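You operate a simulated robot arm through the tools that you are given. There is no shell and no other tool. Be economical: measure what you need, move in short steps, check, and stop when the job is done.

You run a simulated robot arm. Do the job below in one go: nothing can be reset, and whatever is moved stays where it is left.

TASK
Put the blue packet on the top of the long desk away on the top of the low grey cabinet. Count the white spools on the top of the long desk, then put as many of the drives from the top of the long desk on top of the brown carton there. Fetch the black coil from the top of the long desk and set it on the top of the short desk. Take the orange cartridge and leave it on top of the purple cable spool. Take the small white coil and put it on the plate of the speaker stand. Stack the box marked "-2" from the top of the long bench on top of the box marked "x3". Any order will do. Set down upright: blue packet.

The check looks at the end state, three seconds after you hand in, the way a careful person would. Anything else that was tipped, shoved, dropped, spilled or broken makes it a failure.

THE ROBOT
A 7-joint arm with a three-finger gripper on a trunk, on a base that drives. Base frame: it is fixed to the floor where the robot stands at the start and does not move with it; the origin is under the middle of the robot, x ahead of it, y to its left, z up. Lengths are in mm, angles in rad, forces in N, time in s.
With the tool pointing down near the work surface it reaches from about 500 to 940 mm from the robot's upright axis, wherever it stands. Its first joint turns from -2.897 to 2.897 rad. Places, roughly: black coil [1000, 750, 750]; blue effect box, green effect box, red effect box [-1000, 0, 750]; blue packet [500, 0, 750]; carton [1000, -500, 750]; drive [750, 500, 750]; orange cartridge (6x2x6 cm) [1000, -700, 800]; plate of the speaker stand [4800, -2700, 800]; purple cable spool [500, -1000, 750]; small white coil (5x5x3 cm) [700, -700, 700]; top of the low grey cabinet [3800, -600, 600]; top of the short desk [1000, -1000, 700]; white spool (6x6x4 cm) [800, 100, 700]. Payload 2.69 kg.
The tool frame sits at the grasp point between the pads (the TCP): z along the fingers, y along the line on which they close. The tips reach 29 mm beyond it. The gripper opens to 120 mm. The gripper's body begins 78 mm behind the TCP.
Orientation is that of the tool frame in the base frame, as a unit quaternion [w, x, y, z]. With the fingers straight down and closing along the base's y, the tool's x points along the base's -x, its y along +y and its z along -z.

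THE INTERFACE
- The arm moves only by the tool drive_tool. Its argument "steps" is a list of rows, each a list of 3 entries, a list of its own where there are three numbers: the shift along the base's x, y, z in mm, then the turn, a rotation vector about the base's x, y, z in rad, then the opening in per cent of the stroke, from 0 (shut) to 100 (fully open). In form: [[[x, y, z], [ax, ay, az], grip], ...]. A call has 1 to 20 rows; each row shifts and turns the commanded pose from where the row before left it. A row lasts 0.2 s, in which the tool goes at most 50 mm and 0.15 rad; a call with a longer step from one row to the next is refused whole, and so is a gripper value outside its range. A pose out of reach is approached as far as the arm can. The call stops where the force on the tool passes 40 N (or 10 N more than at its start, if that is more) or the arm is blocked; 0.2 s more then pass. The fingers move at their own pace and stop on an object; they squeeze with about 26 N. The grip force told is the motor's: it shows also when the fingers shut on nothing. Time passes only in rows, and 0.2 s behind the last, so rows that do not move let the fingers close. The reply holds the time, the measured pose of the TCP, the force on the tool along the base axes, the opening and the grip force, in the units named above and with some noise, with the torque about the TCP (base axes, N m) and any sound that the robot's microphone picked up.
- Cameras (640 x 400 px; columns grow to the right, rows downward): "scene" is now at [160, -61.1, 1236.2]; the picture's right is [-1.00, -0.07, 0.00], its down [-0.06, 0.91, -0.42] and it looks along [0.03, -0.42, -0.91] (base axes); focal length 214 px, centre (320, 200). "wrist" rides on the gripper at [63, 0, -104] in the tool frame; the picture's right is [0.01, 1.00, 0.00], its down [-0.83, 0.00, -0.56] and it looks along [-0.56, 0.00, 0.83] (tool axes); focal length 275 px, centre (320, 200). There is no depth. A picture from a camera that has moved, and an enlarged one, comes with that camera's place and axes in the base frame and with its lens.
- capture(camera): a new picture of that camera. No time passes.
- lift_body(by): slides the trunk up (or, below 0, down) by that many mm; the arm and the scene camera ride with it, the base frame stays. It gives what a move gives, with no picture.
- steer(legs): drives the robot by 1 to 6 legs, each [ahead, left, turn to the left] in mm, mm and rad, along the robot's own axes; the way and the turn of a leg run together, so that a leg with both is an arc; at most 1500 mm and 3.142 rad a leg. The arm and the cameras ride along, it lands a little off, and it stops where it bumps. It gives what a move gives.
- head_to(pan, tilt): turns the head with the scene camera to pan (to the left, within 1.501 rad either way) and tilt (down, from -0.506 to 1.204), counted from straight ahead of the robot. It gives what a move gives.
- inspect(camera, box): a new picture of the part [left, top, right, bottom] of that camera's present view, enlarged. No time passes.
- close_job(): hands the job in; it is judged then, once.

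Work in short steps. Places have to be worked out from the pictures, the camera data and where the tool is seen: move nearer, look again, correct. Check each grasp and each placing, and mend what went wrong. You have 207 turns and 184 pictures in all, those below and enlarged ones among them. Open the gripper and draw the arm clear of the work before you hand the job in, unless the task says otherwise.

The tools are called after "Call:" as name(argument=value, ...) on one line, values as JSON. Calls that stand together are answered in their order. drive_tool: Moves the arm, as the interface text tells. Its arguments: {"type":"object","properties":{"steps":{"type":"array","items":{"type":"array"}}},"required":["steps"]} The other tools are called the same way: lift_body (by) slides the trunk up or down; steer (legs) drives the base; head_to (pan, tilt) turns the head that bears the scene camera; capture (camera) takes a picture; inspect (camera, box) takes an enlarged picture of a part of a camera's view; close_job () hands the job in.

At the start:

```text
t: 0.0
tool_pos: [-1.5, -422.4, 1051.6]
tool_rot: [0.0, 0.0, 1.0, -0.001]
ft_force: [-0.4, 0.2, -0.3]
moment: [0.01, 0.01, 0.02]
gripper_width: 120.1
grip_force: 0.0
trunk travel left (down, up): [-525.0, 88.0]
robot x, y, heading: [2.7, 0.1, 0.001]
head pan, tilt: [-1.499, 1.138]
```

scene: 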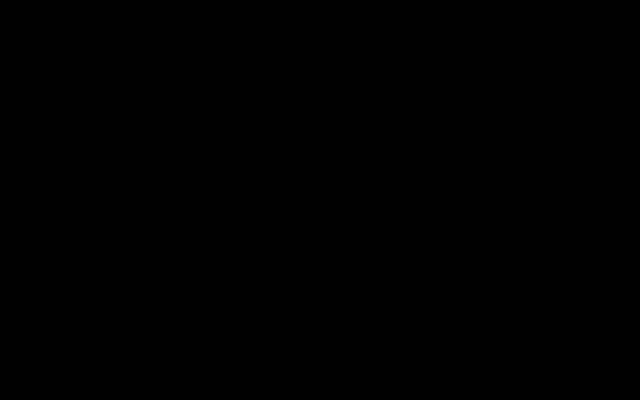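
wrist: 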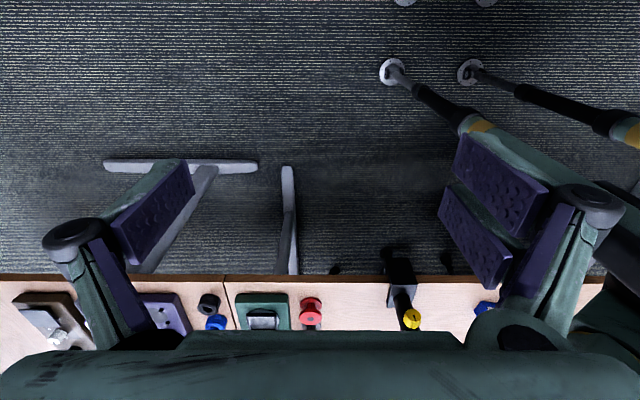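

The scene picture is black (blocked by the arm, it seems). I turn the head ahead to survey.

Call:
head_to(pan=0, tilt=0.6)

Call:
capture(camera="scene")

```text
t: 1.6
tool_pos: [-0.7, -421.5, 1051.4]
tool_rot: [0.0, 0.001, 1.0, 0.0]
ft_force: [-0.1, 0.6, 0.2]
moment: [0.01, 0.02, -0.01]
gripper_width: 120.1
grip_force: 0.1
trunk travel left (down, up): [-525.0, 88.0]
robot x, y, heading: [-0.7, 0.2, -0.003]
head pan, tilt: [0.0, 0.6]
```

```text
181 pictures are left
camera scene: at [244.1, -0.9, 1277.2], right [0.0, -1.0, 0.0], down [-0.57, 0.0, -0.82], along [0.82, 0.0, -0.57], focal length 214 px, centre (320, 200)
```

scene: 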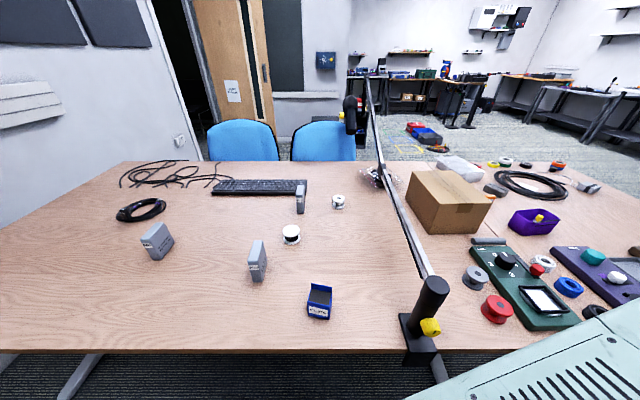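

The long desk is in view ahead. I enlarge its parts.

Call:
inspect(camera="scene", box=[100, 140, 420, 340])

Call:
inspect(camera="scene", box=[360, 130, 640, 330])

Call:
head_to(pan=-0.7, tilt=0.6)

Call:
capture(camera="scene")

```text
2.00 times, centred on (260, 240) of scene
camera zoom: at [244.1, -0.9, 1277.2], right [0.0, -1.0, 0.0], down [-0.57, 0.0, -0.82], along [0.82, 0.0, -0.57], focal length 429 px, centre (440, 120)
```

zoom: 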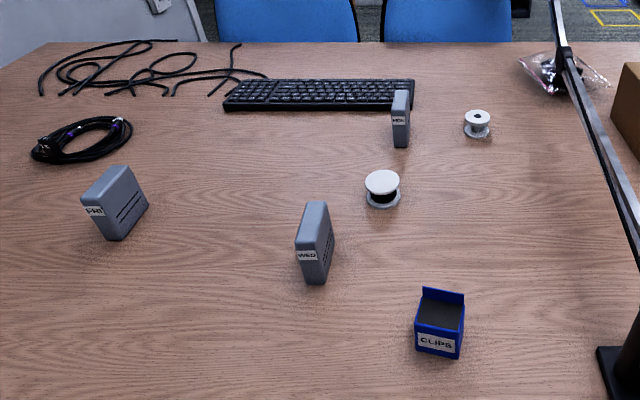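

```text
2.00 times, centred on (500, 230) of scene
camera zoom: at [244.1, -0.9, 1277.2], right [0.0, -1.0, 0.0], down [-0.57, 0.0, -0.82], along [0.82, 0.0, -0.57], focal length 429 px, centre (-40, 140)
```

zoom: 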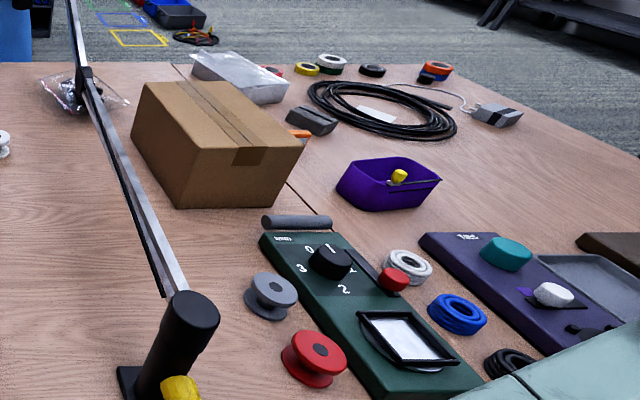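

```text
t: 2.7
tool_pos: [-1.4, -421.3, 1050.8]
tool_rot: [0.0, 0.0, 1.0, 0.0]
ft_force: [0.1, 0.6, -0.5]
moment: [0.01, 0.02, 0.0]
gripper_width: 120.2
grip_force: 0.1
trunk travel left (down, up): [-525.0, 88.0]
robot x, y, heading: [-1.2, 1.4, -0.003]
head pan, tilt: [-0.7, 0.6]
```

```text
178 pictures are left
camera scene: at [223.4, -57.7, 1277.2], right [-0.64, -0.77, 0.0], down [-0.43, 0.36, -0.83], along [0.63, -0.53, -0.56], focal length 214 px, centre (320, 200)
```

scene: 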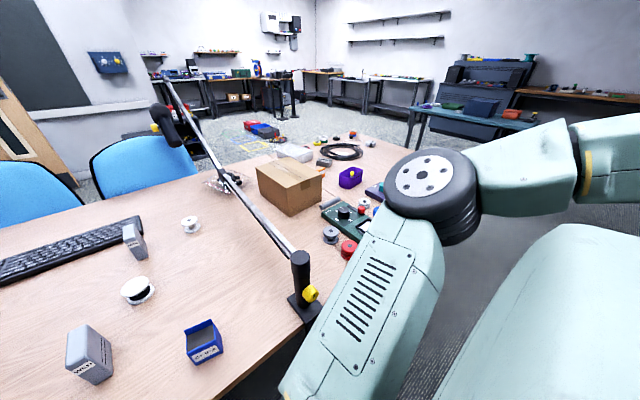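

Now I look left and right with the head.

Call:
head_to(pan=0.9, tilt=0.6)

Call:
capture(camera="scene")

Call:
head_to(pan=-1.2, tilt=0.4)

Call:
capture(camera="scene")

```text
t: 4.3
tool_pos: [-0.9, -420.2, 1051.9]
tool_rot: [0.0, 0.0, 1.0, 0.0]
ft_force: [-0.7, 0.1, 0.2]
moment: [0.01, 0.04, 0.02]
gripper_width: 120.0
grip_force: 0.1
trunk travel left (down, up): [-525.0, 88.0]
robot x, y, heading: [-3.4, -1.1, -0.004]
head pan, tilt: [0.901, 0.6]
```

```text
177 pictures are left
camera scene: at [210.6, 68.4, 1277.2], right [0.78, -0.62, 0.0], down [-0.35, -0.44, -0.83], along [0.51, 0.65, -0.56], focal length 214 px, centre (320, 200)
```

scene: 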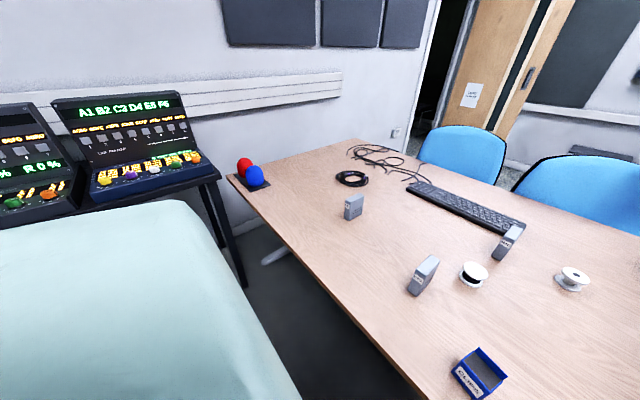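

```text
t: 6.3
tool_pos: [-1.4, -420.8, 1051.4]
tool_rot: [0.0, 0.0, 1.0, 0.001]
ft_force: [-0.1, 0.0, -0.4]
moment: [0.0, -0.02, 0.02]
gripper_width: 120.2
grip_force: 0.1
trunk travel left (down, up): [-525.0, 88.0]
robot x, y, heading: [-1.2, 2.8, 0.003]
head pan, tilt: [-1.201, 0.4]
```

```text
176 pictures are left
camera scene: at [189.2, -87.1, 1295.4], right [-0.93, -0.36, 0.0], down [-0.14, 0.36, -0.92], along [0.33, -0.86, -0.39], focal length 214 px, centre (320, 200)
```

scene: 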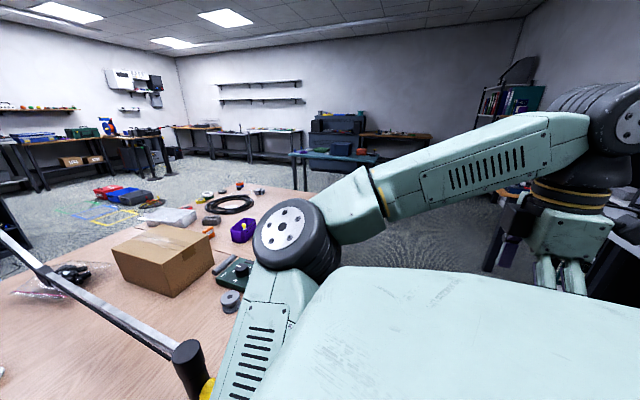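

Head forward and zoom in on the possible white spools, drives and black coil.

Call:
head_to(pan=0, tilt=0.6)

Call:
inspect(camera="scene", box=[260, 170, 400, 260])

Call:
inspect(camera="scene", box=[430, 150, 610, 265])

Call:
inspect(camera="scene", box=[450, 230, 640, 350])

```text
t: 7.7
tool_pos: [-1.0, -421.5, 1052.1]
tool_rot: [0.0, 0.0, 1.0, 0.001]
ft_force: [0.8, 0.5, -0.4]
moment: [0.04, -0.01, 0.0]
gripper_width: 119.8
grip_force: 0.1
trunk travel left (down, up): [-525.0, 88.0]
robot x, y, heading: [0.6, -0.5, -0.002]
head pan, tilt: [0.0, 0.6]
```

```text
4.44 times, centred on (330, 215) of scene
camera zoom: at [244.1, -0.9, 1277.2], right [0.0, -1.0, 0.0], down [-0.56, 0.0, -0.83], along [0.83, 0.0, -0.56], focal length 953 px, centre (276, 133)
```

zoom: 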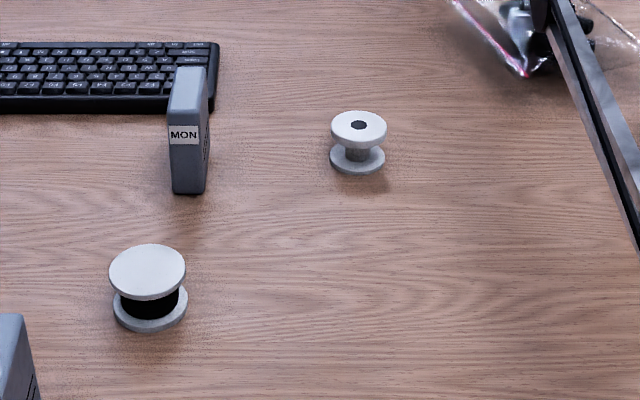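

```text
3.48 times, centred on (520, 208) of scene
camera zoom: at [244.1, -0.9, 1277.2], right [0.0, -1.0, 0.0], down [-0.56, 0.0, -0.83], along [0.83, 0.0, -0.56], focal length 746 px, centre (-376, 174)
```

zoom: 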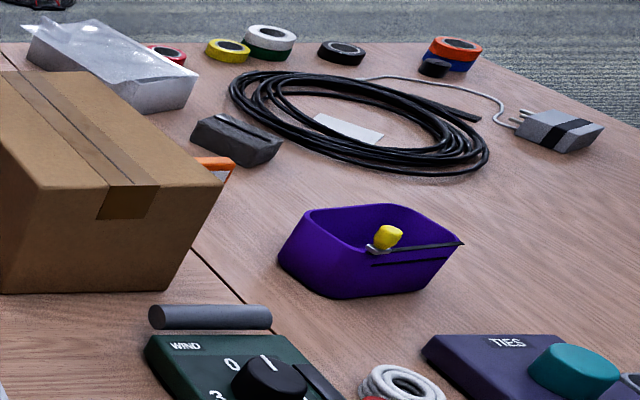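

```text
3.33 times, centred on (545, 290) of scene
camera zoom: at [244.1, -0.9, 1277.2], right [0.0, -1.0, 0.0], down [-0.56, 0.0, -0.83], along [0.83, 0.0, -0.56], focal length 715 px, centre (-430, -100)
```

zoom: 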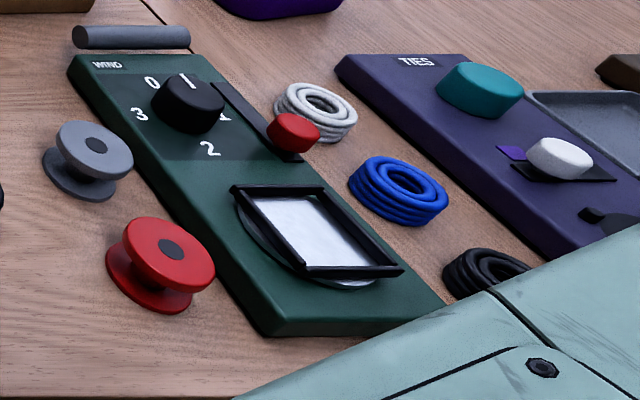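

I count two white spools so far (to be verified), drives MON, WED, FRI, the blue "CLIPS" packet near [545, 0]. A lamp boom runs from about [533,-256,829] to [1177,-181,1190], so I keep clear of that. I swing the arm to the front along a circle.

Call:
drive_tool(steps=[[[43, 17.3, 0], [0, 0, 0], 100], [[43, 17.3, 0], [0, 0, 0], 100], [[43, 17.3, 0], [0, 0, 0], 100], [[43, 17.3, 0], [0, 0, 0], 100], [[43, 17.3, 0], [0, 0, 0], 100], [[43, 17.3, 0], [0, 0, 0], 100], [[43, 17.3, 0], [0, 0, 0], 100], [[17, 43, 0], [0, 0, 0], 100], [[17, 43, 0], [0, 0, 0], 100], [[17, 43, 0], [0, 0, 0], 100], [[17, 43, 0], [0, 0, 0], 100], [[17, 43, 0], [0, 0, 0], 100], [[17, 43, 0], [0, 0, 0], 100], [[17, 43, 0], [0, 0, 0], 100]])

Call:
capture(camera="wrist")

Call:
capture(camera="scene")

```text
t: 10.7
tool_pos: [419.0, 1.5, 1052.0]
tool_rot: [0.0, 0.0, 1.0, 0.0]
ft_force: [-0.4, 0.1, 0.5]
moment: [0.0, 0.0, -0.02]
gripper_width: 120.0
grip_force: 0.1
trunk travel left (down, up): [-525.0, 88.0]
robot x, y, heading: [-2.9, 1.2, 0.003]
head pan, tilt: [0.0, 0.6]
```

```text
172 pictures are left
camera wrist: at [356.0, 1.2, 1155.2], right [0.0, 1.0, 0.0], down [0.83, 0.0, 0.56], along [0.56, 0.0, -0.83], focal length 275 px, centre (320, 200)
```

wrist: 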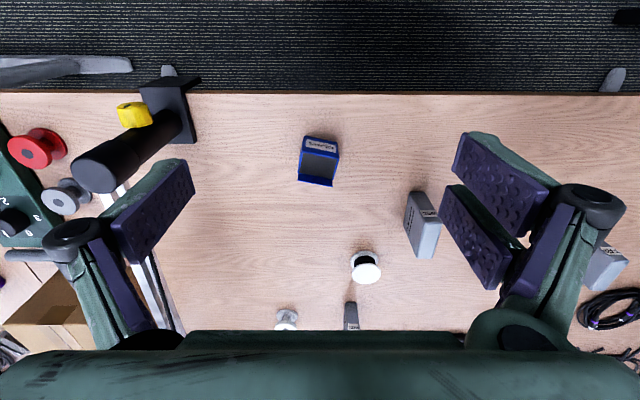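

```text
171 pictures are left
camera scene: at [243.9, -0.6, 1277.2], right [0.0, -1.0, 0.0], down [-0.56, 0.0, -0.83], along [0.83, 0.0, -0.56], focal length 214 px, centre (320, 200)
```

scene: 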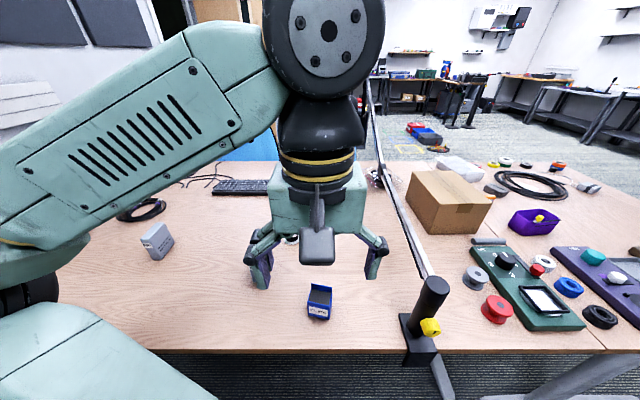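

Arm is in front, elbow out to the left. Desk top estimated z≈720, packet centre ≈[550, 0], turned about -0.13 rad. I go over it and look.

Call:
drive_tool(steps=[[[30, 0, -36], [0, 0, -0.05], 100], [[30, 0, -36], [0, 0, -0.04], 100], [[30, 0, -36], [0, 0, -0.04], 100], [[30, 0, -36], [0, 0, 0], 100]])

Call:
capture(camera="wrist")

Call:
capture(camera="scene")

```text
t: 11.7
tool_pos: [538.6, 0.3, 906.6]
tool_rot: [0.0, 0.066, 0.998, -0.001]
ft_force: [0.3, -0.3, -0.1]
moment: [0.04, -0.05, 0.03]
gripper_width: 120.1
grip_force: 0.0
trunk travel left (down, up): [-525.0, 88.0]
robot x, y, heading: [2.7, -0.2, 0.001]
head pan, tilt: [0.0, 0.6]
```

```text
170 pictures are left
camera wrist: at [477.0, 7.0, 1009.7], right [0.13, 0.99, 0.0], down [0.83, -0.1, 0.56], along [0.55, -0.07, -0.83], focal length 275 px, centre (320, 200)
```

wrist: 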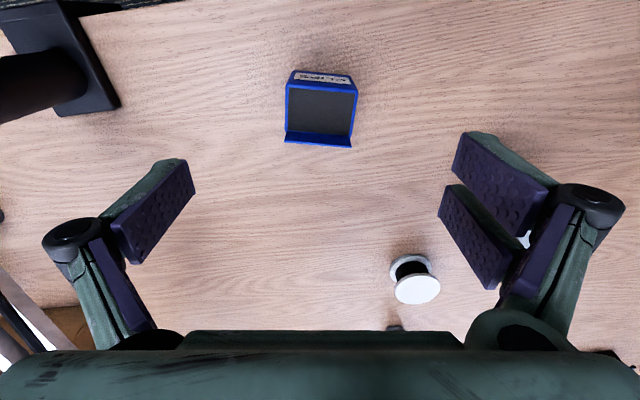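

```text
169 pictures are left
camera scene: at [244.4, -0.8, 1277.2], right [0.0, -1.0, 0.0], down [-0.57, 0.0, -0.82], along [0.82, 0.0, -0.57], focal length 214 px, centre (320, 200)
```

scene: 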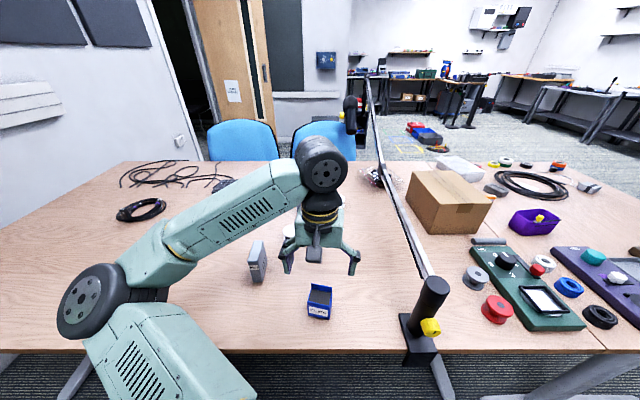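

Tool is nearly centred over the packet (≈[541,-1], about 54 mm wide). Small extra turn and descend to z≈762.

Call:
drive_tool(steps=[[[2, -1, -45], [0, 0, -0.05], 100], [[0, 0, -45], [0, 0, 0], 100], [[0, 0, -30], [0, 0, 0], 100], [[0, 0, -25], [0, 0, 0], 100]])

Call:
capture(camera="wrist")

Call:
inspect(camera="scene", box=[240, 200, 400, 340])

```text
t: 12.7
tool_pos: [541.6, -0.8, 760.5]
tool_rot: [0.0, 0.09, 0.996, -0.001]
ft_force: [-0.3, -0.2, -1.1]
moment: [-0.01, 0.0, 0.03]
gripper_width: 119.9
grip_force: 0.1
trunk travel left (down, up): [-525.0, 88.0]
robot x, y, heading: [-1.2, -0.6, 0.001]
head pan, tilt: [0.0, 0.6]
```

```text
168 pictures are left
camera wrist: at [479.3, 9.8, 865.1], right [0.17, 0.98, 0.0], down [0.82, -0.14, 0.56], along [0.55, -0.1, -0.83], focal length 275 px, centre (320, 200)
```

wrist: 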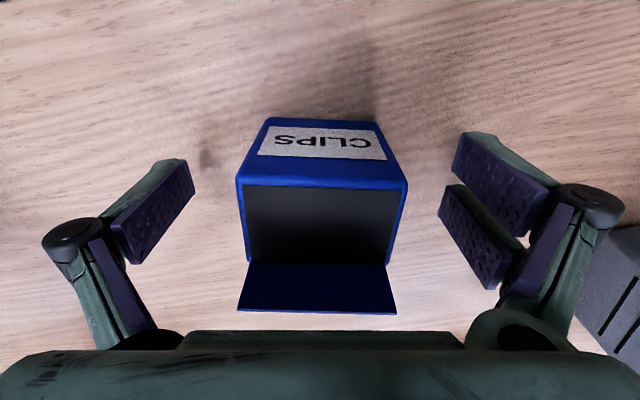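

```text
2.86 times, centred on (320, 270) of scene
camera zoom: at [244.1, -0.8, 1277.2], right [0.0, -1.0, 0.0], down [-0.56, 0.0, -0.83], along [0.83, 0.0, -0.56], focal length 613 px, centre (320, 0)
```

zoom: 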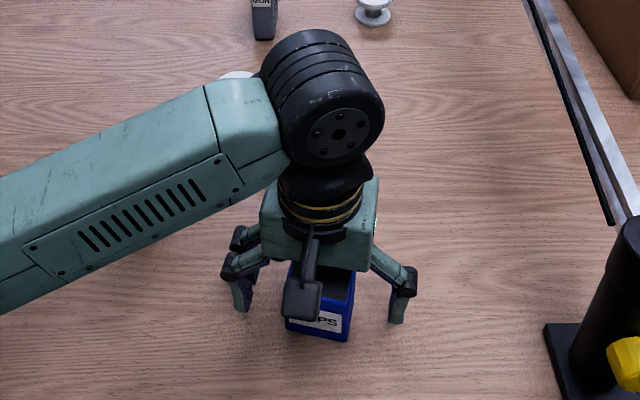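

Packet spans x≈525–565, height ≈63 mm; the fingers straddle it. Close.

Call:
drive_tool(steps=[[[2, 0, 0], [0, 0, 0], 50], [[0, 0, 0], [0, 0, 0], 20], [[0, 0, 0], [0, 0, 0], 20], [[0, 0, 0], [0, 0, 0], 20], [[0, 0, 0], [0, 0, 0], 20]])

```text
t: 13.9
tool_pos: [543.2, -0.3, 762.7]
tool_rot: [0.0, 0.089, 0.996, 0.0]
ft_force: [1.2, 0.8, 1.0]
moment: [0.0, -0.01, 0.02]
gripper_width: 55.2
grip_force: 19.5
trunk travel left (down, up): [-525.0, 88.0]
robot x, y, heading: [-4.6, 0.4, 0.001]
head pan, tilt: [0.0, 0.6]
```

Gripped (55 mm, 19.5 N). Lift and retract.

Call:
drive_tool(steps=[[[0, 0, 30], [0, 0, 0], 20], [[0, 0, 45], [0, 0, 0], 20], [[0, 0, 45], [0, 0, 0], 20], [[0, 0, 45], [0, 0, 0], 20], [[-20, 0, 45], [0, 0, 0], 20], [[-35, 0, 35], [0, 0, 0], 20], [[-35, 0, 35], [0, 0, 0], 20], [[-30, 0, 10], [0, 0, 0], 20]])

Call:
head_to(pan=-1.1, tilt=0.25)

Call:
capture(camera="scene")

Call:
inspect(camera="scene", box=[0, 80, 320, 280])

```text
t: 15.7
tool_pos: [421.1, 1.3, 1052.6]
tool_rot: [0.0, 0.089, 0.996, 0.0]
ft_force: [-0.2, 0.1, -0.6]
moment: [0.03, -0.04, -0.01]
gripper_width: 54.9
grip_force: 26.7
trunk travel left (down, up): [-525.0, 88.0]
robot x, y, heading: [-0.8, -1.2, 0.004]
head pan, tilt: [0.0, 0.6]
```

```text
t: 17.1
tool_pos: [422.9, 0.2, 1051.7]
tool_rot: [0.0, 0.089, 0.996, 0.0]
ft_force: [-0.8, -0.1, 0.1]
moment: [0.01, 0.0, 0.06]
gripper_width: 54.9
grip_force: 26.2
trunk travel left (down, up): [-525.0, 88.0]
robot x, y, heading: [-2.0, -3.8, -0.002]
head pan, tilt: [-1.1, 0.25]
```

```text
166 pictures are left
camera scene: at [198.2, -84.0, 1309.4], right [-0.89, -0.45, 0.0], down [-0.11, 0.22, -0.97], along [0.44, -0.86, -0.25], focal length 214 px, centre (320, 200)
```

scene: 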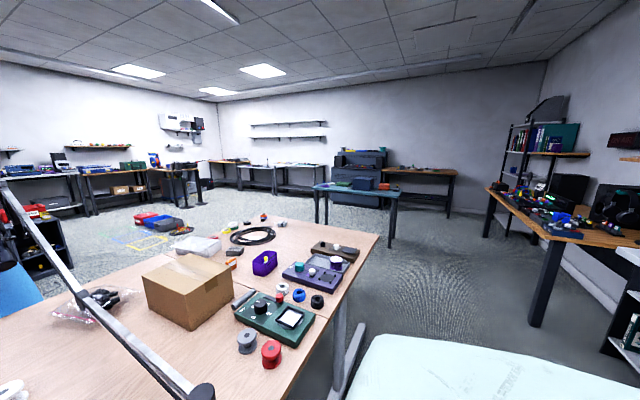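

```text
2.00 times, centred on (160, 180) of scene
camera zoom: at [198.2, -84.0, 1309.4], right [-0.89, -0.45, 0.0], down [-0.11, 0.22, -0.97], along [0.44, -0.86, -0.25], focal length 429 px, centre (640, 240)
```

zoom: 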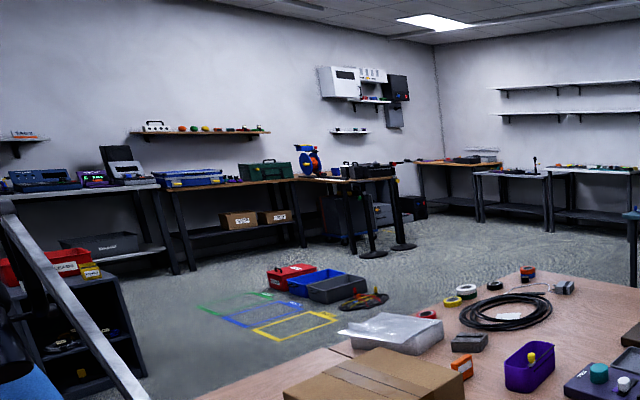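

The map is clear: short desk spans x≈450–1370 to y≈-1425, blue table beyond y≈-2800, the cabinet near [3900,-700], floor bins near [3800,-1800]. I strafe right around the short desk.

Call:
steer(legs=[[-80, 0, 0], [0, -1050, 0], [0, -1030, 0]])

Call:
head_to(pan=0, tilt=0.4)

Call:
capture(camera="scene")

```text
t: 34.1
tool_pos: [336.1, -2090.6, 1052.6]
tool_rot: [0.0, 0.093, 0.996, 0.0]
ft_force: [0.5, 0.2, -0.1]
moment: [-0.01, 0.01, 0.0]
gripper_width: 54.6
grip_force: 25.8
trunk travel left (down, up): [-525.0, 88.0]
robot x, y, heading: [-87.2, -2088.6, -0.008]
head pan, tilt: [-1.1, 0.25]
```

```text
t: 35.5
tool_pos: [334.7, -2089.5, 1053.7]
tool_rot: [0.0, 0.093, 0.996, 0.001]
ft_force: [-1.0, 0.0, -0.2]
moment: [-0.01, 0.04, -0.01]
gripper_width: 54.9
grip_force: 26.3
trunk travel left (down, up): [-525.0, 88.0]
robot x, y, heading: [-88.5, -2085.2, -0.008]
head pan, tilt: [0.0, 0.4]
```

```text
164 pictures are left
camera scene: at [161.6, -2089.7, 1295.4], right [-0.01, -1.0, 0.0], down [-0.39, 0.0, -0.92], along [0.92, -0.01, -0.39], focal length 214 px, centre (320, 200)
```

scene: 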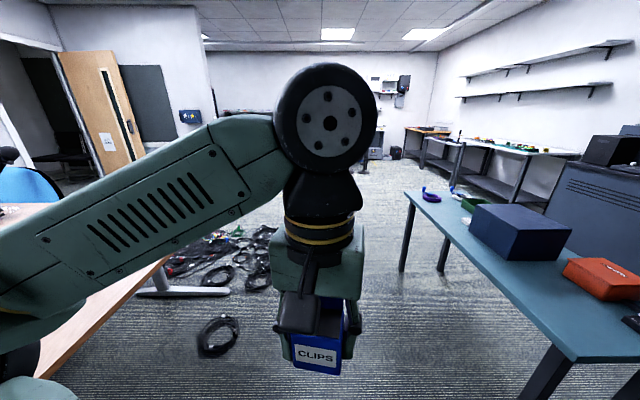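

There's a cable heap on the floor out to about y≈-1690 near x 1450; I drive ahead slightly to the right of it.

Call:
steer(legs=[[300, -90, 0.008], [1300, 0, 0]])

Call:
head_to(pan=0.5, tilt=0.4)

Call:
capture(camera="scene")

Call:
head_to(pan=-0.4, tilt=0.4)

Call:
capture(camera="scene")

```text
t: 43.7
tool_pos: [1936.6, -2175.1, 1052.4]
tool_rot: [0.0, 0.089, 0.996, 0.0]
ft_force: [0.5, 1.1, 0.6]
moment: [-0.03, -0.01, 0.01]
gripper_width: 54.8
grip_force: 25.4
trunk travel left (down, up): [-525.0, 88.0]
robot x, y, heading: [1512.1, -2175.2, -0.001]
head pan, tilt: [0.0, 0.4]
```

```text
t: 44.6
tool_pos: [1936.9, -2174.0, 1053.4]
tool_rot: [0.0, 0.088, 0.996, 0.0]
ft_force: [0.0, -0.3, 0.0]
moment: [-0.06, -0.01, 0.0]
gripper_width: 54.8
grip_force: 25.9
trunk travel left (down, up): [-525.0, 88.0]
robot x, y, heading: [1512.6, -2173.0, 0.002]
head pan, tilt: [0.499, 0.4]
```

```text
163 pictures are left
camera scene: at [1750.4, -2132.1, 1295.4], right [0.48, -0.88, 0.0], down [-0.34, -0.19, -0.92], along [0.81, 0.44, -0.39], focal length 214 px, centre (320, 200)
```

scene: 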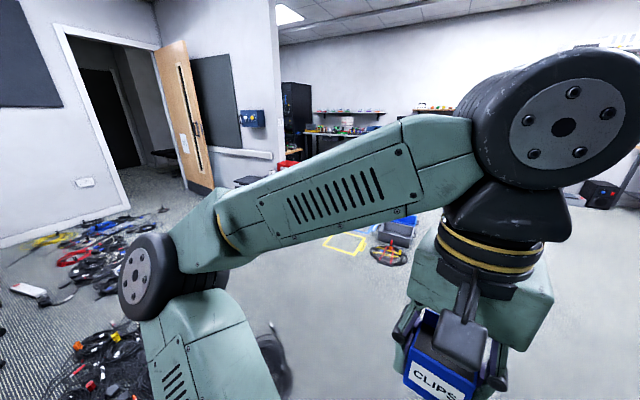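

```text
t: 45.9
tool_pos: [1935.3, -2175.3, 1051.8]
tool_rot: [0.0, 0.089, 0.996, 0.001]
ft_force: [-0.2, -0.5, -0.7]
moment: [0.03, -0.03, -0.02]
gripper_width: 54.9
grip_force: 26.2
trunk travel left (down, up): [-525.0, 88.0]
robot x, y, heading: [1509.6, -2180.0, 0.002]
head pan, tilt: [-0.4, 0.4]
```

```text
162 pictures are left
camera scene: at [1754.5, -2212.3, 1295.4], right [-0.39, -0.92, 0.0], down [-0.36, 0.15, -0.92], along [0.85, -0.36, -0.39], focal length 214 px, centre (320, 200)
```

scene: 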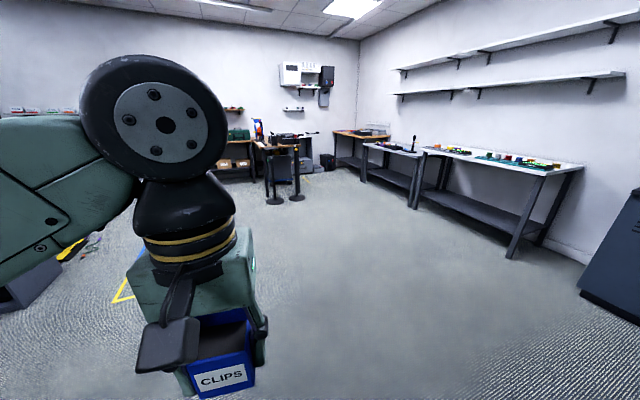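

Path: ahead to x≈2850, then strafe left toward the cabinet in two parts with a look in between.

Call:
steer(legs=[[1330, 0, 0], [0, 400, 0]])

Call:
head_to(pan=0.7, tilt=0.4)

Call:
lift_body(by=88)

Call:
capture(camera="scene")

Call:
head_to(pan=1.4, tilt=0.5)

Call:
capture(camera="scene")

```text
t: 55.8
tool_pos: [3267.3, -1775.9, 1052.5]
tool_rot: [0.001, 0.092, 0.996, 0.0]
ft_force: [0.0, 0.0, -0.7]
moment: [-0.02, 0.0, 0.01]
gripper_width: 54.6
grip_force: 25.7
trunk travel left (down, up): [-525.0, 88.0]
robot x, y, heading: [2842.2, -1774.6, -0.008]
head pan, tilt: [-0.4, 0.4]
```

```text
t: 57.1
tool_pos: [3266.3, -1776.4, 1052.5]
tool_rot: [0.0, 0.092, 0.996, 0.0]
ft_force: [-0.2, -0.3, -0.1]
moment: [-0.01, 0.01, -0.01]
gripper_width: 54.8
grip_force: 26.0
trunk travel left (down, up): [-525.0, 88.0]
robot x, y, heading: [2842.4, -1772.3, -0.007]
head pan, tilt: [0.7, 0.4]
```

```text
t: 58.4
tool_pos: [3266.8, -1777.3, 1140.0]
tool_rot: [0.0, 0.091, 0.996, -0.001]
ft_force: [-0.3, 0.4, -0.9]
moment: [-0.02, -0.02, -0.03]
gripper_width: 54.8
grip_force: 25.6
trunk travel left (down, up): [-613.0, 0.0]
robot x, y, heading: [2846.1, -1771.6, -0.006]
head pan, tilt: [0.7, 0.4]
```

```text
161 pictures are left
camera scene: at [3071.7, -1717.4, 1383.3], right [0.64, -0.77, 0.0], down [-0.3, -0.25, -0.92], along [0.71, 0.59, -0.39], focal length 214 px, centre (320, 200)
```

scene: 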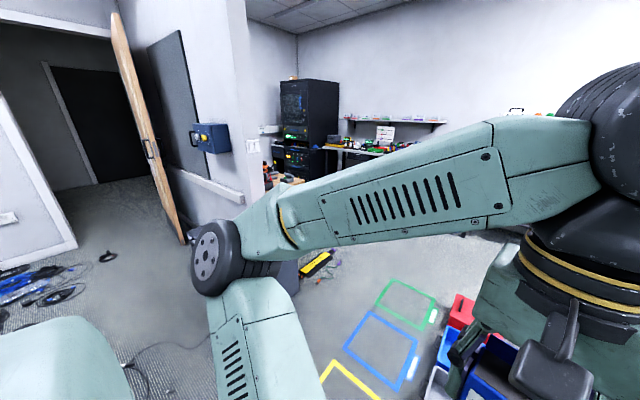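

```text
t: 59.4
tool_pos: [3266.9, -1777.4, 1140.7]
tool_rot: [0.001, 0.091, 0.996, 0.0]
ft_force: [-0.8, 0.9, 0.1]
moment: [0.0, -0.03, -0.01]
gripper_width: 54.8
grip_force: 26.3
trunk travel left (down, up): [-613.0, 0.0]
robot x, y, heading: [2844.1, -1775.0, -0.004]
head pan, tilt: [1.4, 0.499]
```

```text
160 pictures are left
camera scene: at [3016.4, -1687.2, 1374.3], right [0.98, -0.18, 0.0], down [-0.08, -0.47, -0.88], along [0.15, 0.86, -0.48], focal length 214 px, centre (320, 200)
```

scene: 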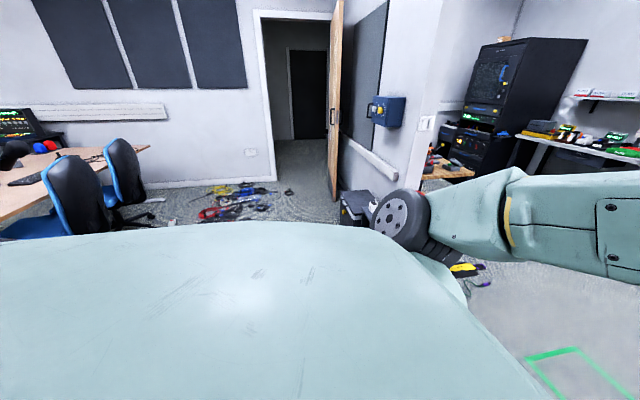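

The cabinet is hidden behind the arm. I turn the robot to face +y, and look with the arm off to the side.

Call:
steer(legs=[[0, 0, 1.0]])

Call:
head_to(pan=-0.3, tilt=0.4)

Call:
capture(camera="scene")

```text
t: 62.4
tool_pos: [3076.8, -1422.7, 1140.0]
tool_rot: [0.0, -0.393, 0.919, 0.0]
ft_force: [0.2, -1.0, 0.9]
moment: [0.03, 0.01, 0.0]
gripper_width: 54.6
grip_force: 26.0
trunk travel left (down, up): [-613.0, 0.0]
robot x, y, heading: [2842.1, -1772.4, 0.986]
head pan, tilt: [1.4, 0.499]
```

```text
t: 64.1
tool_pos: [3076.8, -1423.1, 1141.2]
tool_rot: [0.0, -0.393, 0.92, -0.001]
ft_force: [0.0, -0.2, -0.6]
moment: [0.0, -0.04, 0.02]
gripper_width: 54.8
grip_force: 26.2
trunk travel left (down, up): [-613.0, 0.0]
robot x, y, heading: [2847.6, -1777.8, 0.989]
head pan, tilt: [-0.3, 0.4]
```

```text
159 pictures are left
camera scene: at [3001.8, -1586.9, 1383.4], right [0.64, -0.77, 0.0], down [-0.3, -0.25, -0.92], along [0.71, 0.59, -0.39], focal length 214 px, centre (320, 200)
```

scene: 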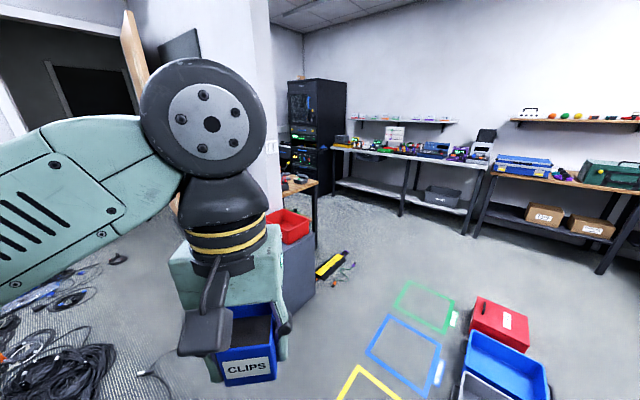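

Cabinet with a red bin is behind the hand. Turn another 0.55 left and look to the right of the arm.

Call:
steer(legs=[[0, 0, 0.58]])

Call:
head_to(pan=-0.7, tilt=0.4)

Call:
capture(camera="scene")

Call:
inspect(camera="scene", box=[190, 170, 390, 310])

```text
t: 66.2
tool_pos: [2846.1, -1353.0, 1142.4]
tool_rot: [0.0, -0.639, 0.769, 0.0]
ft_force: [-0.1, 0.9, -0.2]
moment: [-0.03, -0.02, 0.02]
gripper_width: 54.6
grip_force: 26.2
trunk travel left (down, up): [-613.0, 0.0]
robot x, y, heading: [2846.0, -1775.6, 1.566]
head pan, tilt: [-0.3, 0.4]
```

```text
t: 67.0
tool_pos: [2846.9, -1352.1, 1141.2]
tool_rot: [0.001, -0.638, 0.77, 0.0]
ft_force: [0.5, -0.2, 0.2]
moment: [0.02, 0.02, -0.02]
gripper_width: 54.8
grip_force: 26.3
trunk travel left (down, up): [-613.0, 0.0]
robot x, y, heading: [2845.0, -1777.4, 1.563]
head pan, tilt: [-0.7, 0.4]
```

```text
158 pictures are left
camera scene: at [2905.4, -1549.5, 1383.4], right [0.76, -0.65, 0.0], down [-0.25, -0.3, -0.92], along [0.6, 0.7, -0.39], focal length 214 px, centre (320, 200)
```

scene: 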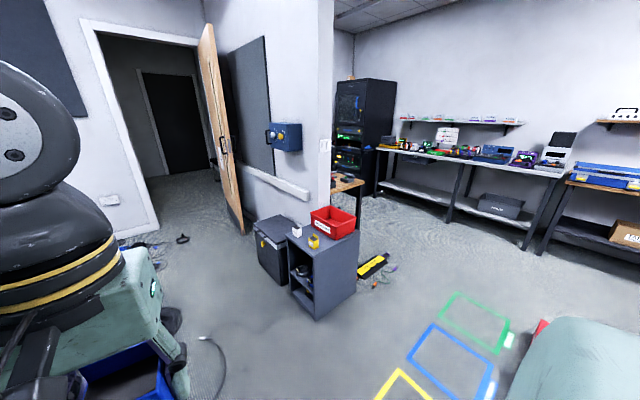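

```text
2.86 times, centred on (290, 240) of scene
camera zoom: at [2905.4, -1549.5, 1383.4], right [0.76, -0.65, 0.0], down [-0.25, -0.3, -0.92], along [0.6, 0.7, -0.39], focal length 613 px, centre (406, 86)
```

zoom: 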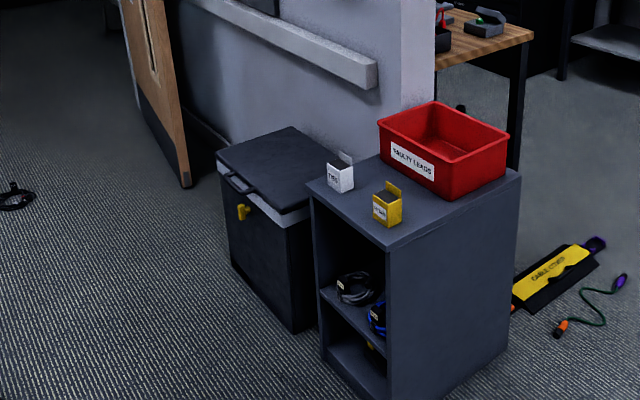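

Cabinet top spans x≈3540–3960, y≈-755…-450, with yellow packet (≈3586,-698), white one (≈3590,-520), red bin from x≈3736. A free slot is about (3672,-610). I stop at (3170,-1120), clear of the floor cable and tape, facing it.

Call:
steer(legs=[[657, -325, 0], [0, 0, -0.78]])

Call:
head_to(pan=-0.1, tilt=0.75)

Call:
capture(camera="scene")

Call:
capture(camera="wrist")

```text
t: 73.1
tool_pos: [3467.7, -812.1, 1139.9]
tool_rot: [0.0, -0.302, 0.953, 0.0]
ft_force: [0.5, -0.4, 0.5]
moment: [-0.01, -0.02, -0.02]
gripper_width: 55.1
grip_force: 25.6
trunk travel left (down, up): [-613.0, 0.0]
robot x, y, heading: [3170.6, -1114.2, 0.797]
head pan, tilt: [-0.7, 0.4]
```

```text
t: 74.1
tool_pos: [3467.4, -811.7, 1139.5]
tool_rot: [0.0, -0.303, 0.953, 0.0]
ft_force: [-0.3, 0.4, 0.0]
moment: [0.02, 0.0, 0.04]
gripper_width: 54.9
grip_force: 25.9
trunk travel left (down, up): [-613.0, 0.0]
robot x, y, heading: [3174.2, -1112.4, 0.786]
head pan, tilt: [-0.099, 0.75]
```

```text
156 pictures are left
camera scene: at [3344.3, -950.4, 1352.3], right [0.64, -0.77, 0.0], down [-0.52, -0.44, -0.73], along [0.56, 0.47, -0.68], focal length 214 px, centre (320, 200)
```

scene: 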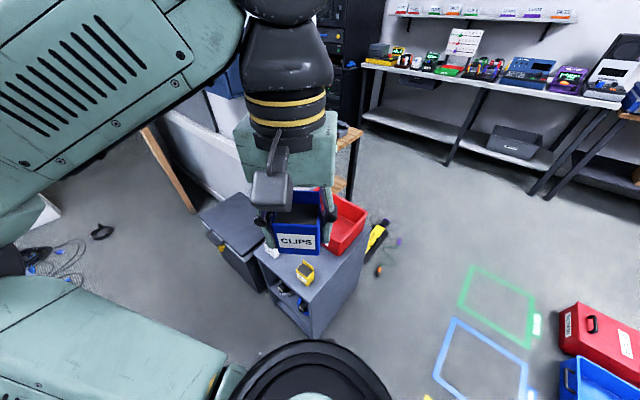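

```text
155 pictures are left
camera wrist: at [3416.1, -849.6, 1244.0], right [-0.58, 0.81, 0.0], down [0.68, 0.48, 0.56], along [0.45, 0.32, -0.83], focal length 275 px, centre (320, 200)
```

wrist: 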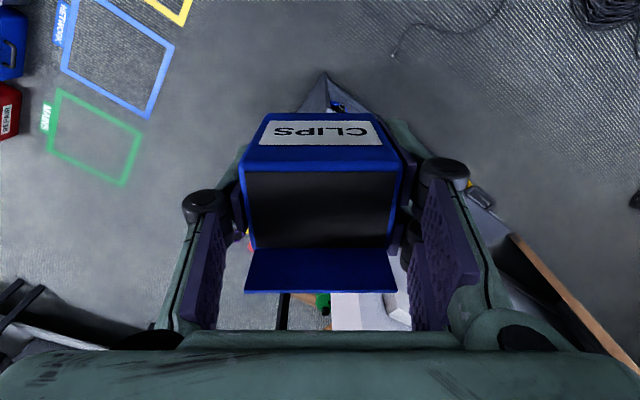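

Turn the tool so it closes along base y and move above the slot, staying high.

Call:
drive_tool(steps=[[[34, 34, 0], [0, 0, -0.123], 20], [[34, 34, 0], [0, 0, -0.123], 20], [[34, 34, 0], [0, 0, -0.123], 20], [[34, 34, 0], [0, 0, -0.123], 20], [[34, 34, 0], [0, 0, -0.123], 20], [[34, 32, 0], [0, 0, 0], 20], [[0, 0, -50], [0, 0, 0], 20], [[0, 0, -50], [0, 0, 0], 20]])

Call:
lift_body(by=-160)

Call:
capture(camera="scene")

Call:
capture(camera="wrist")

```text
t: 75.9
tool_pos: [3669.3, -635.8, 1026.2]
tool_rot: [0.0, 0.0, 1.0, 0.0]
ft_force: [-0.2, 0.5, 0.0]
moment: [-0.01, 0.0, -0.01]
gripper_width: 54.8
grip_force: 26.0
out of reach, approached as far as the arm can: row 6
trunk travel left (down, up): [-613.0, 0.0]
robot x, y, heading: [3171.9, -1115.5, 0.795]
head pan, tilt: [-0.099, 0.75]
```

```text
t: 77.8
tool_pos: [3669.0, -635.5, 867.6]
tool_rot: [0.0, -0.001, 1.0, 0.0]
ft_force: [0.0, 1.0, 0.3]
moment: [0.01, -0.03, 0.0]
gripper_width: 54.6
grip_force: 26.3
trunk travel left (down, up): [-453.0, 160.0]
robot x, y, heading: [3169.7, -1112.9, 0.792]
head pan, tilt: [-0.099, 0.75]
```

```text
154 pictures are left
camera scene: at [3344.1, -950.5, 1192.4], right [0.64, -0.77, 0.0], down [-0.52, -0.44, -0.73], along [0.56, 0.47, -0.68], focal length 214 px, centre (320, 200)
```

scene: 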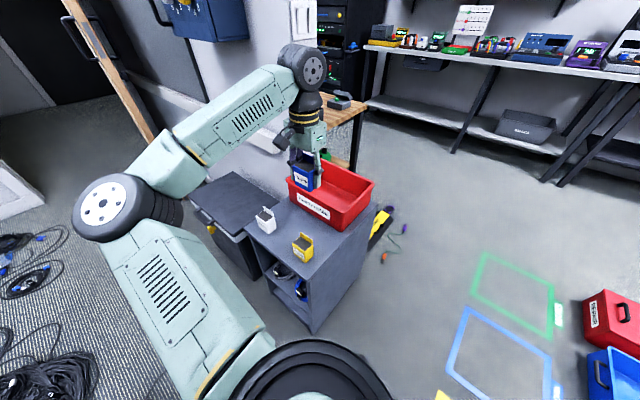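

```text
153 pictures are left
camera wrist: at [3605.9, -637.2, 970.8], right [0.0, 1.0, 0.0], down [0.83, 0.0, 0.56], along [0.56, 0.0, -0.83], focal length 275 px, centre (320, 200)
```

wrist: 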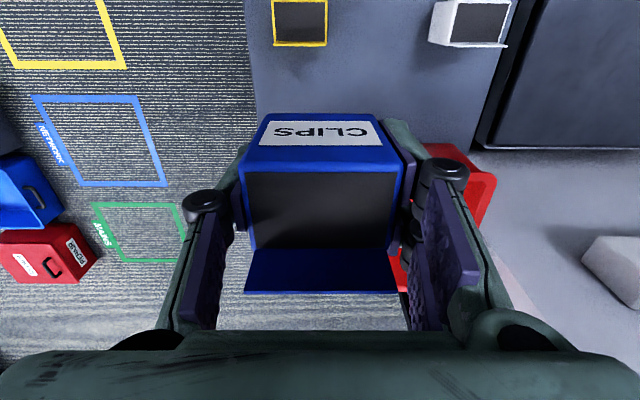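

I zoom on the cabinet top to pin its height and the free space.

Call:
inspect(camera="scene", box=[220, 140, 400, 252])

Call:
inspect(camera="scene", box=[220, 200, 400, 312])

```text
3.56 times, centred on (310, 196) of scene
camera zoom: at [3344.1, -950.5, 1192.4], right [0.64, -0.77, 0.0], down [-0.52, -0.44, -0.73], along [0.56, 0.47, -0.68], focal length 763 px, centre (356, 214)
```

zoom: 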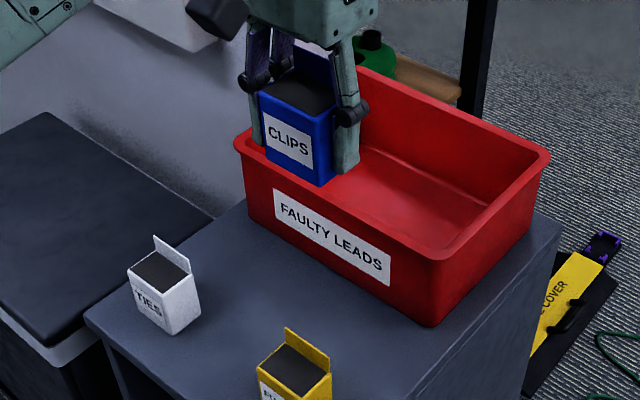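

```text
3.56 times, centred on (310, 256) of scene
camera zoom: at [3344.1, -950.5, 1192.4], right [0.64, -0.77, 0.0], down [-0.52, -0.44, -0.73], along [0.56, 0.47, -0.68], focal length 763 px, centre (356, 1)
```

zoom: 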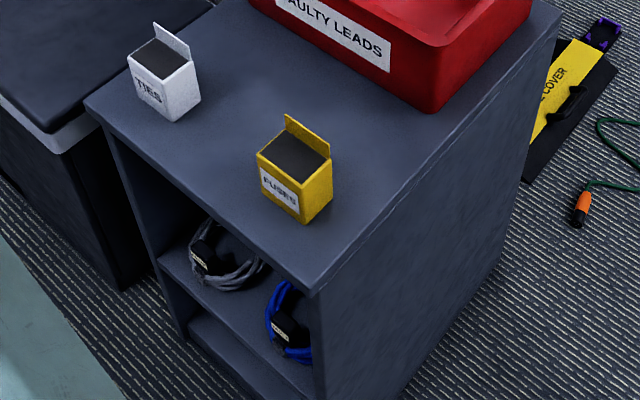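

Cabinet top z≈590; bin front at x≈3763, yellow packet x 3590–3635, y -683…-631, white y -510…-455. I set the blue one at about (3685,-600), descending to z≈655 first.

Call:
drive_tool(steps=[[[14, 36, 0], [0, 0, 0], 20], [[0, 0, -45], [0, 0, 0], 20], [[0, 0, -45], [0, 0, 0], 20], [[0, 0, -45], [0, 0, 0], 20], [[0, 0, -40], [0, 0, 0], 20], [[0, 0, -30], [0, 0, 0], 20], [[0, 0, 0], [0, 0, 0], 20]])

Call:
inspect(camera="scene", box=[240, 160, 400, 260])

```text
t: 79.4
tool_pos: [3683.6, -604.6, 660.6]
tool_rot: [-0.001, 0.0, 1.0, 0.0]
ft_force: [1.0, 0.4, -0.1]
moment: [0.0, 0.01, 0.02]
gripper_width: 55.1
grip_force: 25.5
out of reach, approached as far as the arm can: row 1
trunk travel left (down, up): [-453.0, 160.0]
robot x, y, heading: [3173.4, -1116.6, 0.795]
head pan, tilt: [-0.099, 0.75]
```

```text
4.00 times, centred on (320, 210) of scene
camera zoom: at [3344.2, -950.3, 1192.3], right [0.64, -0.77, 0.0], down [-0.52, -0.44, -0.73], along [0.56, 0.47, -0.68], focal length 858 px, centre (320, 160)
```

zoom: 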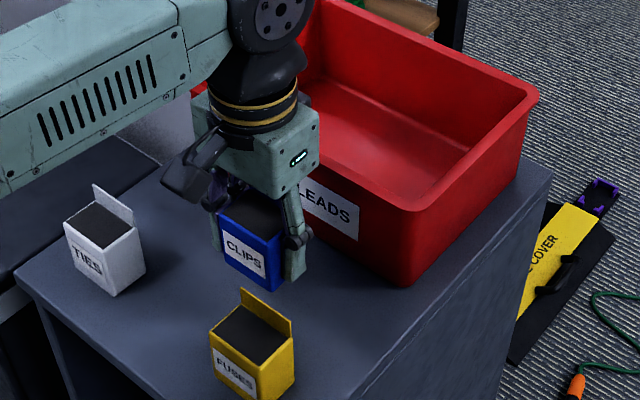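

Well placed between neighbours and bin. Lower gently.

Call:
drive_tool(steps=[[[0, 0, -6], [0, 0, 0], 20], [[0, 0, -5], [0, 0, 0], 20], [[0, 0, -4], [0, 0, 0], 20]])

```text
t: 80.2
tool_pos: [3682.9, -605.3, 645.5]
tool_rot: [0.0, 0.0, 1.0, 0.0]
ft_force: [-0.1, 0.2, 0.0]
moment: [-0.01, -0.02, 0.02]
gripper_width: 54.8
grip_force: 26.0
trunk travel left (down, up): [-453.0, 160.0]
robot x, y, heading: [3170.6, -1113.5, 0.795]
head pan, tilt: [-0.099, 0.75]
```

Call:
drive_tool(steps=[[[0, 0, -4], [0, 0, 0], 20], [[0, 0, -3], [0, 0, 0], 20], [[0, 0, -2], [0, 0, 0], 20]])

Call:
inspect(camera="scene", box=[270, 190, 350, 240])

```text
t: 81.0
tool_pos: [3681.3, -605.5, 637.2]
tool_rot: [0.001, 0.0, 1.0, 0.0]
ft_force: [-1.0, 0.4, -1.5]
moment: [0.0, 0.01, 0.0]
gripper_width: 54.9
grip_force: 25.8
trunk travel left (down, up): [-453.0, 160.0]
robot x, y, heading: [3171.0, -1116.6, 0.792]
head pan, tilt: [-0.099, 0.75]
```

```text
8.00 times, centred on (310, 215) of scene
camera zoom: at [3344.2, -950.4, 1192.3], right [0.64, -0.77, 0.0], down [-0.52, -0.44, -0.73], along [0.56, 0.47, -0.68], focal length 1716 px, centre (400, 80)
```

zoom: 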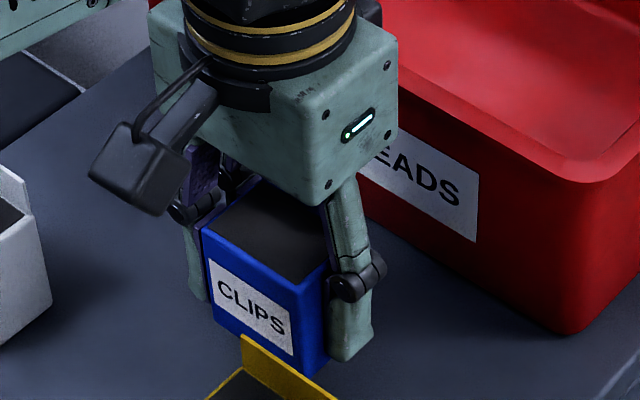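

No contact yet; continue in small steps.

Call:
drive_tool(steps=[[[0, 0, -2], [0, 0, 0], 20], [[0, 0, -2], [0, 0, 0], 20]])

Call:
drive_tool(steps=[[[0, 0, -2], [0, 0, 0], 20], [[0, 0, -2], [0, 0, 0], 20]])

Call:
drive_tool(steps=[[[0, 0, -2], [0, 0, 0], 20], [[0, 0, -2], [0, 0, 0], 20]])

```text
t: 81.6
tool_pos: [3682.5, -604.5, 634.5]
tool_rot: [0.0, 0.001, 1.0, 0.0]
ft_force: [0.3, -0.1, -0.3]
moment: [-0.03, 0.02, 0.01]
gripper_width: 54.7
grip_force: 26.0
trunk travel left (down, up): [-453.0, 160.0]
robot x, y, heading: [3173.4, -1115.8, 0.794]
head pan, tilt: [-0.099, 0.75]
```

```text
t: 82.2
tool_pos: [3682.4, -605.7, 628.6]
tool_rot: [0.0, 0.001, 1.0, -0.001]
ft_force: [-0.5, 0.0, -0.2]
moment: [0.0, 0.0, 0.04]
gripper_width: 54.8
grip_force: 25.8
trunk travel left (down, up): [-453.0, 160.0]
robot x, y, heading: [3167.6, -1112.3, 0.792]
head pan, tilt: [-0.099, 0.75]
```

```text
t: 82.8
tool_pos: [3681.1, -604.3, 624.0]
tool_rot: [0.0, 0.001, 1.0, 0.0]
ft_force: [-0.4, 0.6, -0.1]
moment: [0.0, -0.01, 0.0]
gripper_width: 54.7
grip_force: 25.8
trunk travel left (down, up): [-453.0, 160.0]
robot x, y, heading: [3174.4, -1113.2, 0.797]
head pan, tilt: [-0.099, 0.75]
```

Still none; look at the gap and go on.

Call:
drive_tool(steps=[[[0, 0, -2], [0, 0, 0], 20], [[0, 0, -2], [0, 0, 0], 20]])

Call:
drive_tool(steps=[[[0, 0, -2], [0, 0, 0], 20], [[0, 0, -2], [0, 0, 0], 20]])

Call:
capture(camera="wrist")

Call:
inspect(camera="scene", box=[270, 190, 350, 240])

```text
t: 83.4
tool_pos: [3681.7, -605.0, 620.9]
tool_rot: [0.0, 0.0, 1.0, 0.0]
ft_force: [0.5, 0.2, 0.1]
moment: [0.02, -0.03, 0.02]
gripper_width: 54.8
grip_force: 25.8
trunk travel left (down, up): [-453.0, 160.0]
robot x, y, heading: [3172.3, -1113.6, 0.789]
head pan, tilt: [-0.099, 0.75]
```

```text
t: 84.0
tool_pos: [3681.9, -605.9, 617.2]
tool_rot: [-0.001, 0.0, 1.0, 0.0]
ft_force: [-1.1, 0.0, 5.3]
moment: [0.14, 0.15, 0.02]
gripper_width: 54.9
grip_force: 25.8
trunk travel left (down, up): [-453.0, 160.0]
robot x, y, heading: [3173.9, -1112.6, 0.791]
head pan, tilt: [-0.099, 0.75]
```

```text
148 pictures are left
camera wrist: at [3619.3, -606.6, 721.2], right [0.0, 1.0, 0.0], down [0.83, 0.0, 0.56], along [0.56, 0.0, -0.83], focal length 275 px, centre (320, 200)
```

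wrist: 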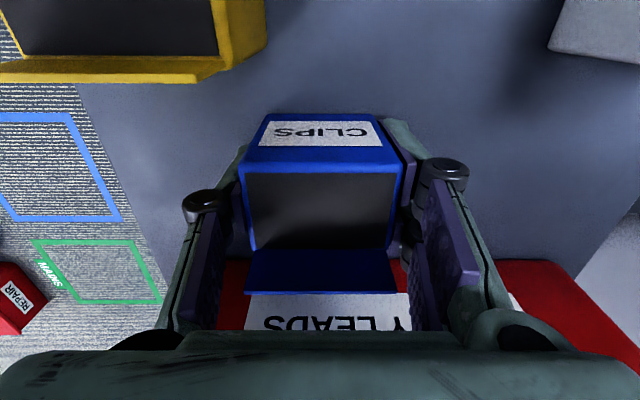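

```text
8.00 times, centred on (310, 215) of scene
camera zoom: at [3343.9, -950.6, 1192.5], right [0.64, -0.77, 0.0], down [-0.52, -0.44, -0.73], along [0.56, 0.47, -0.68], focal length 1716 px, centre (400, 80)
```

zoom: 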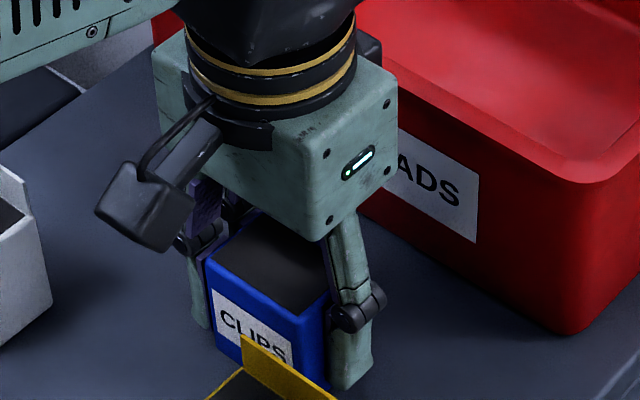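

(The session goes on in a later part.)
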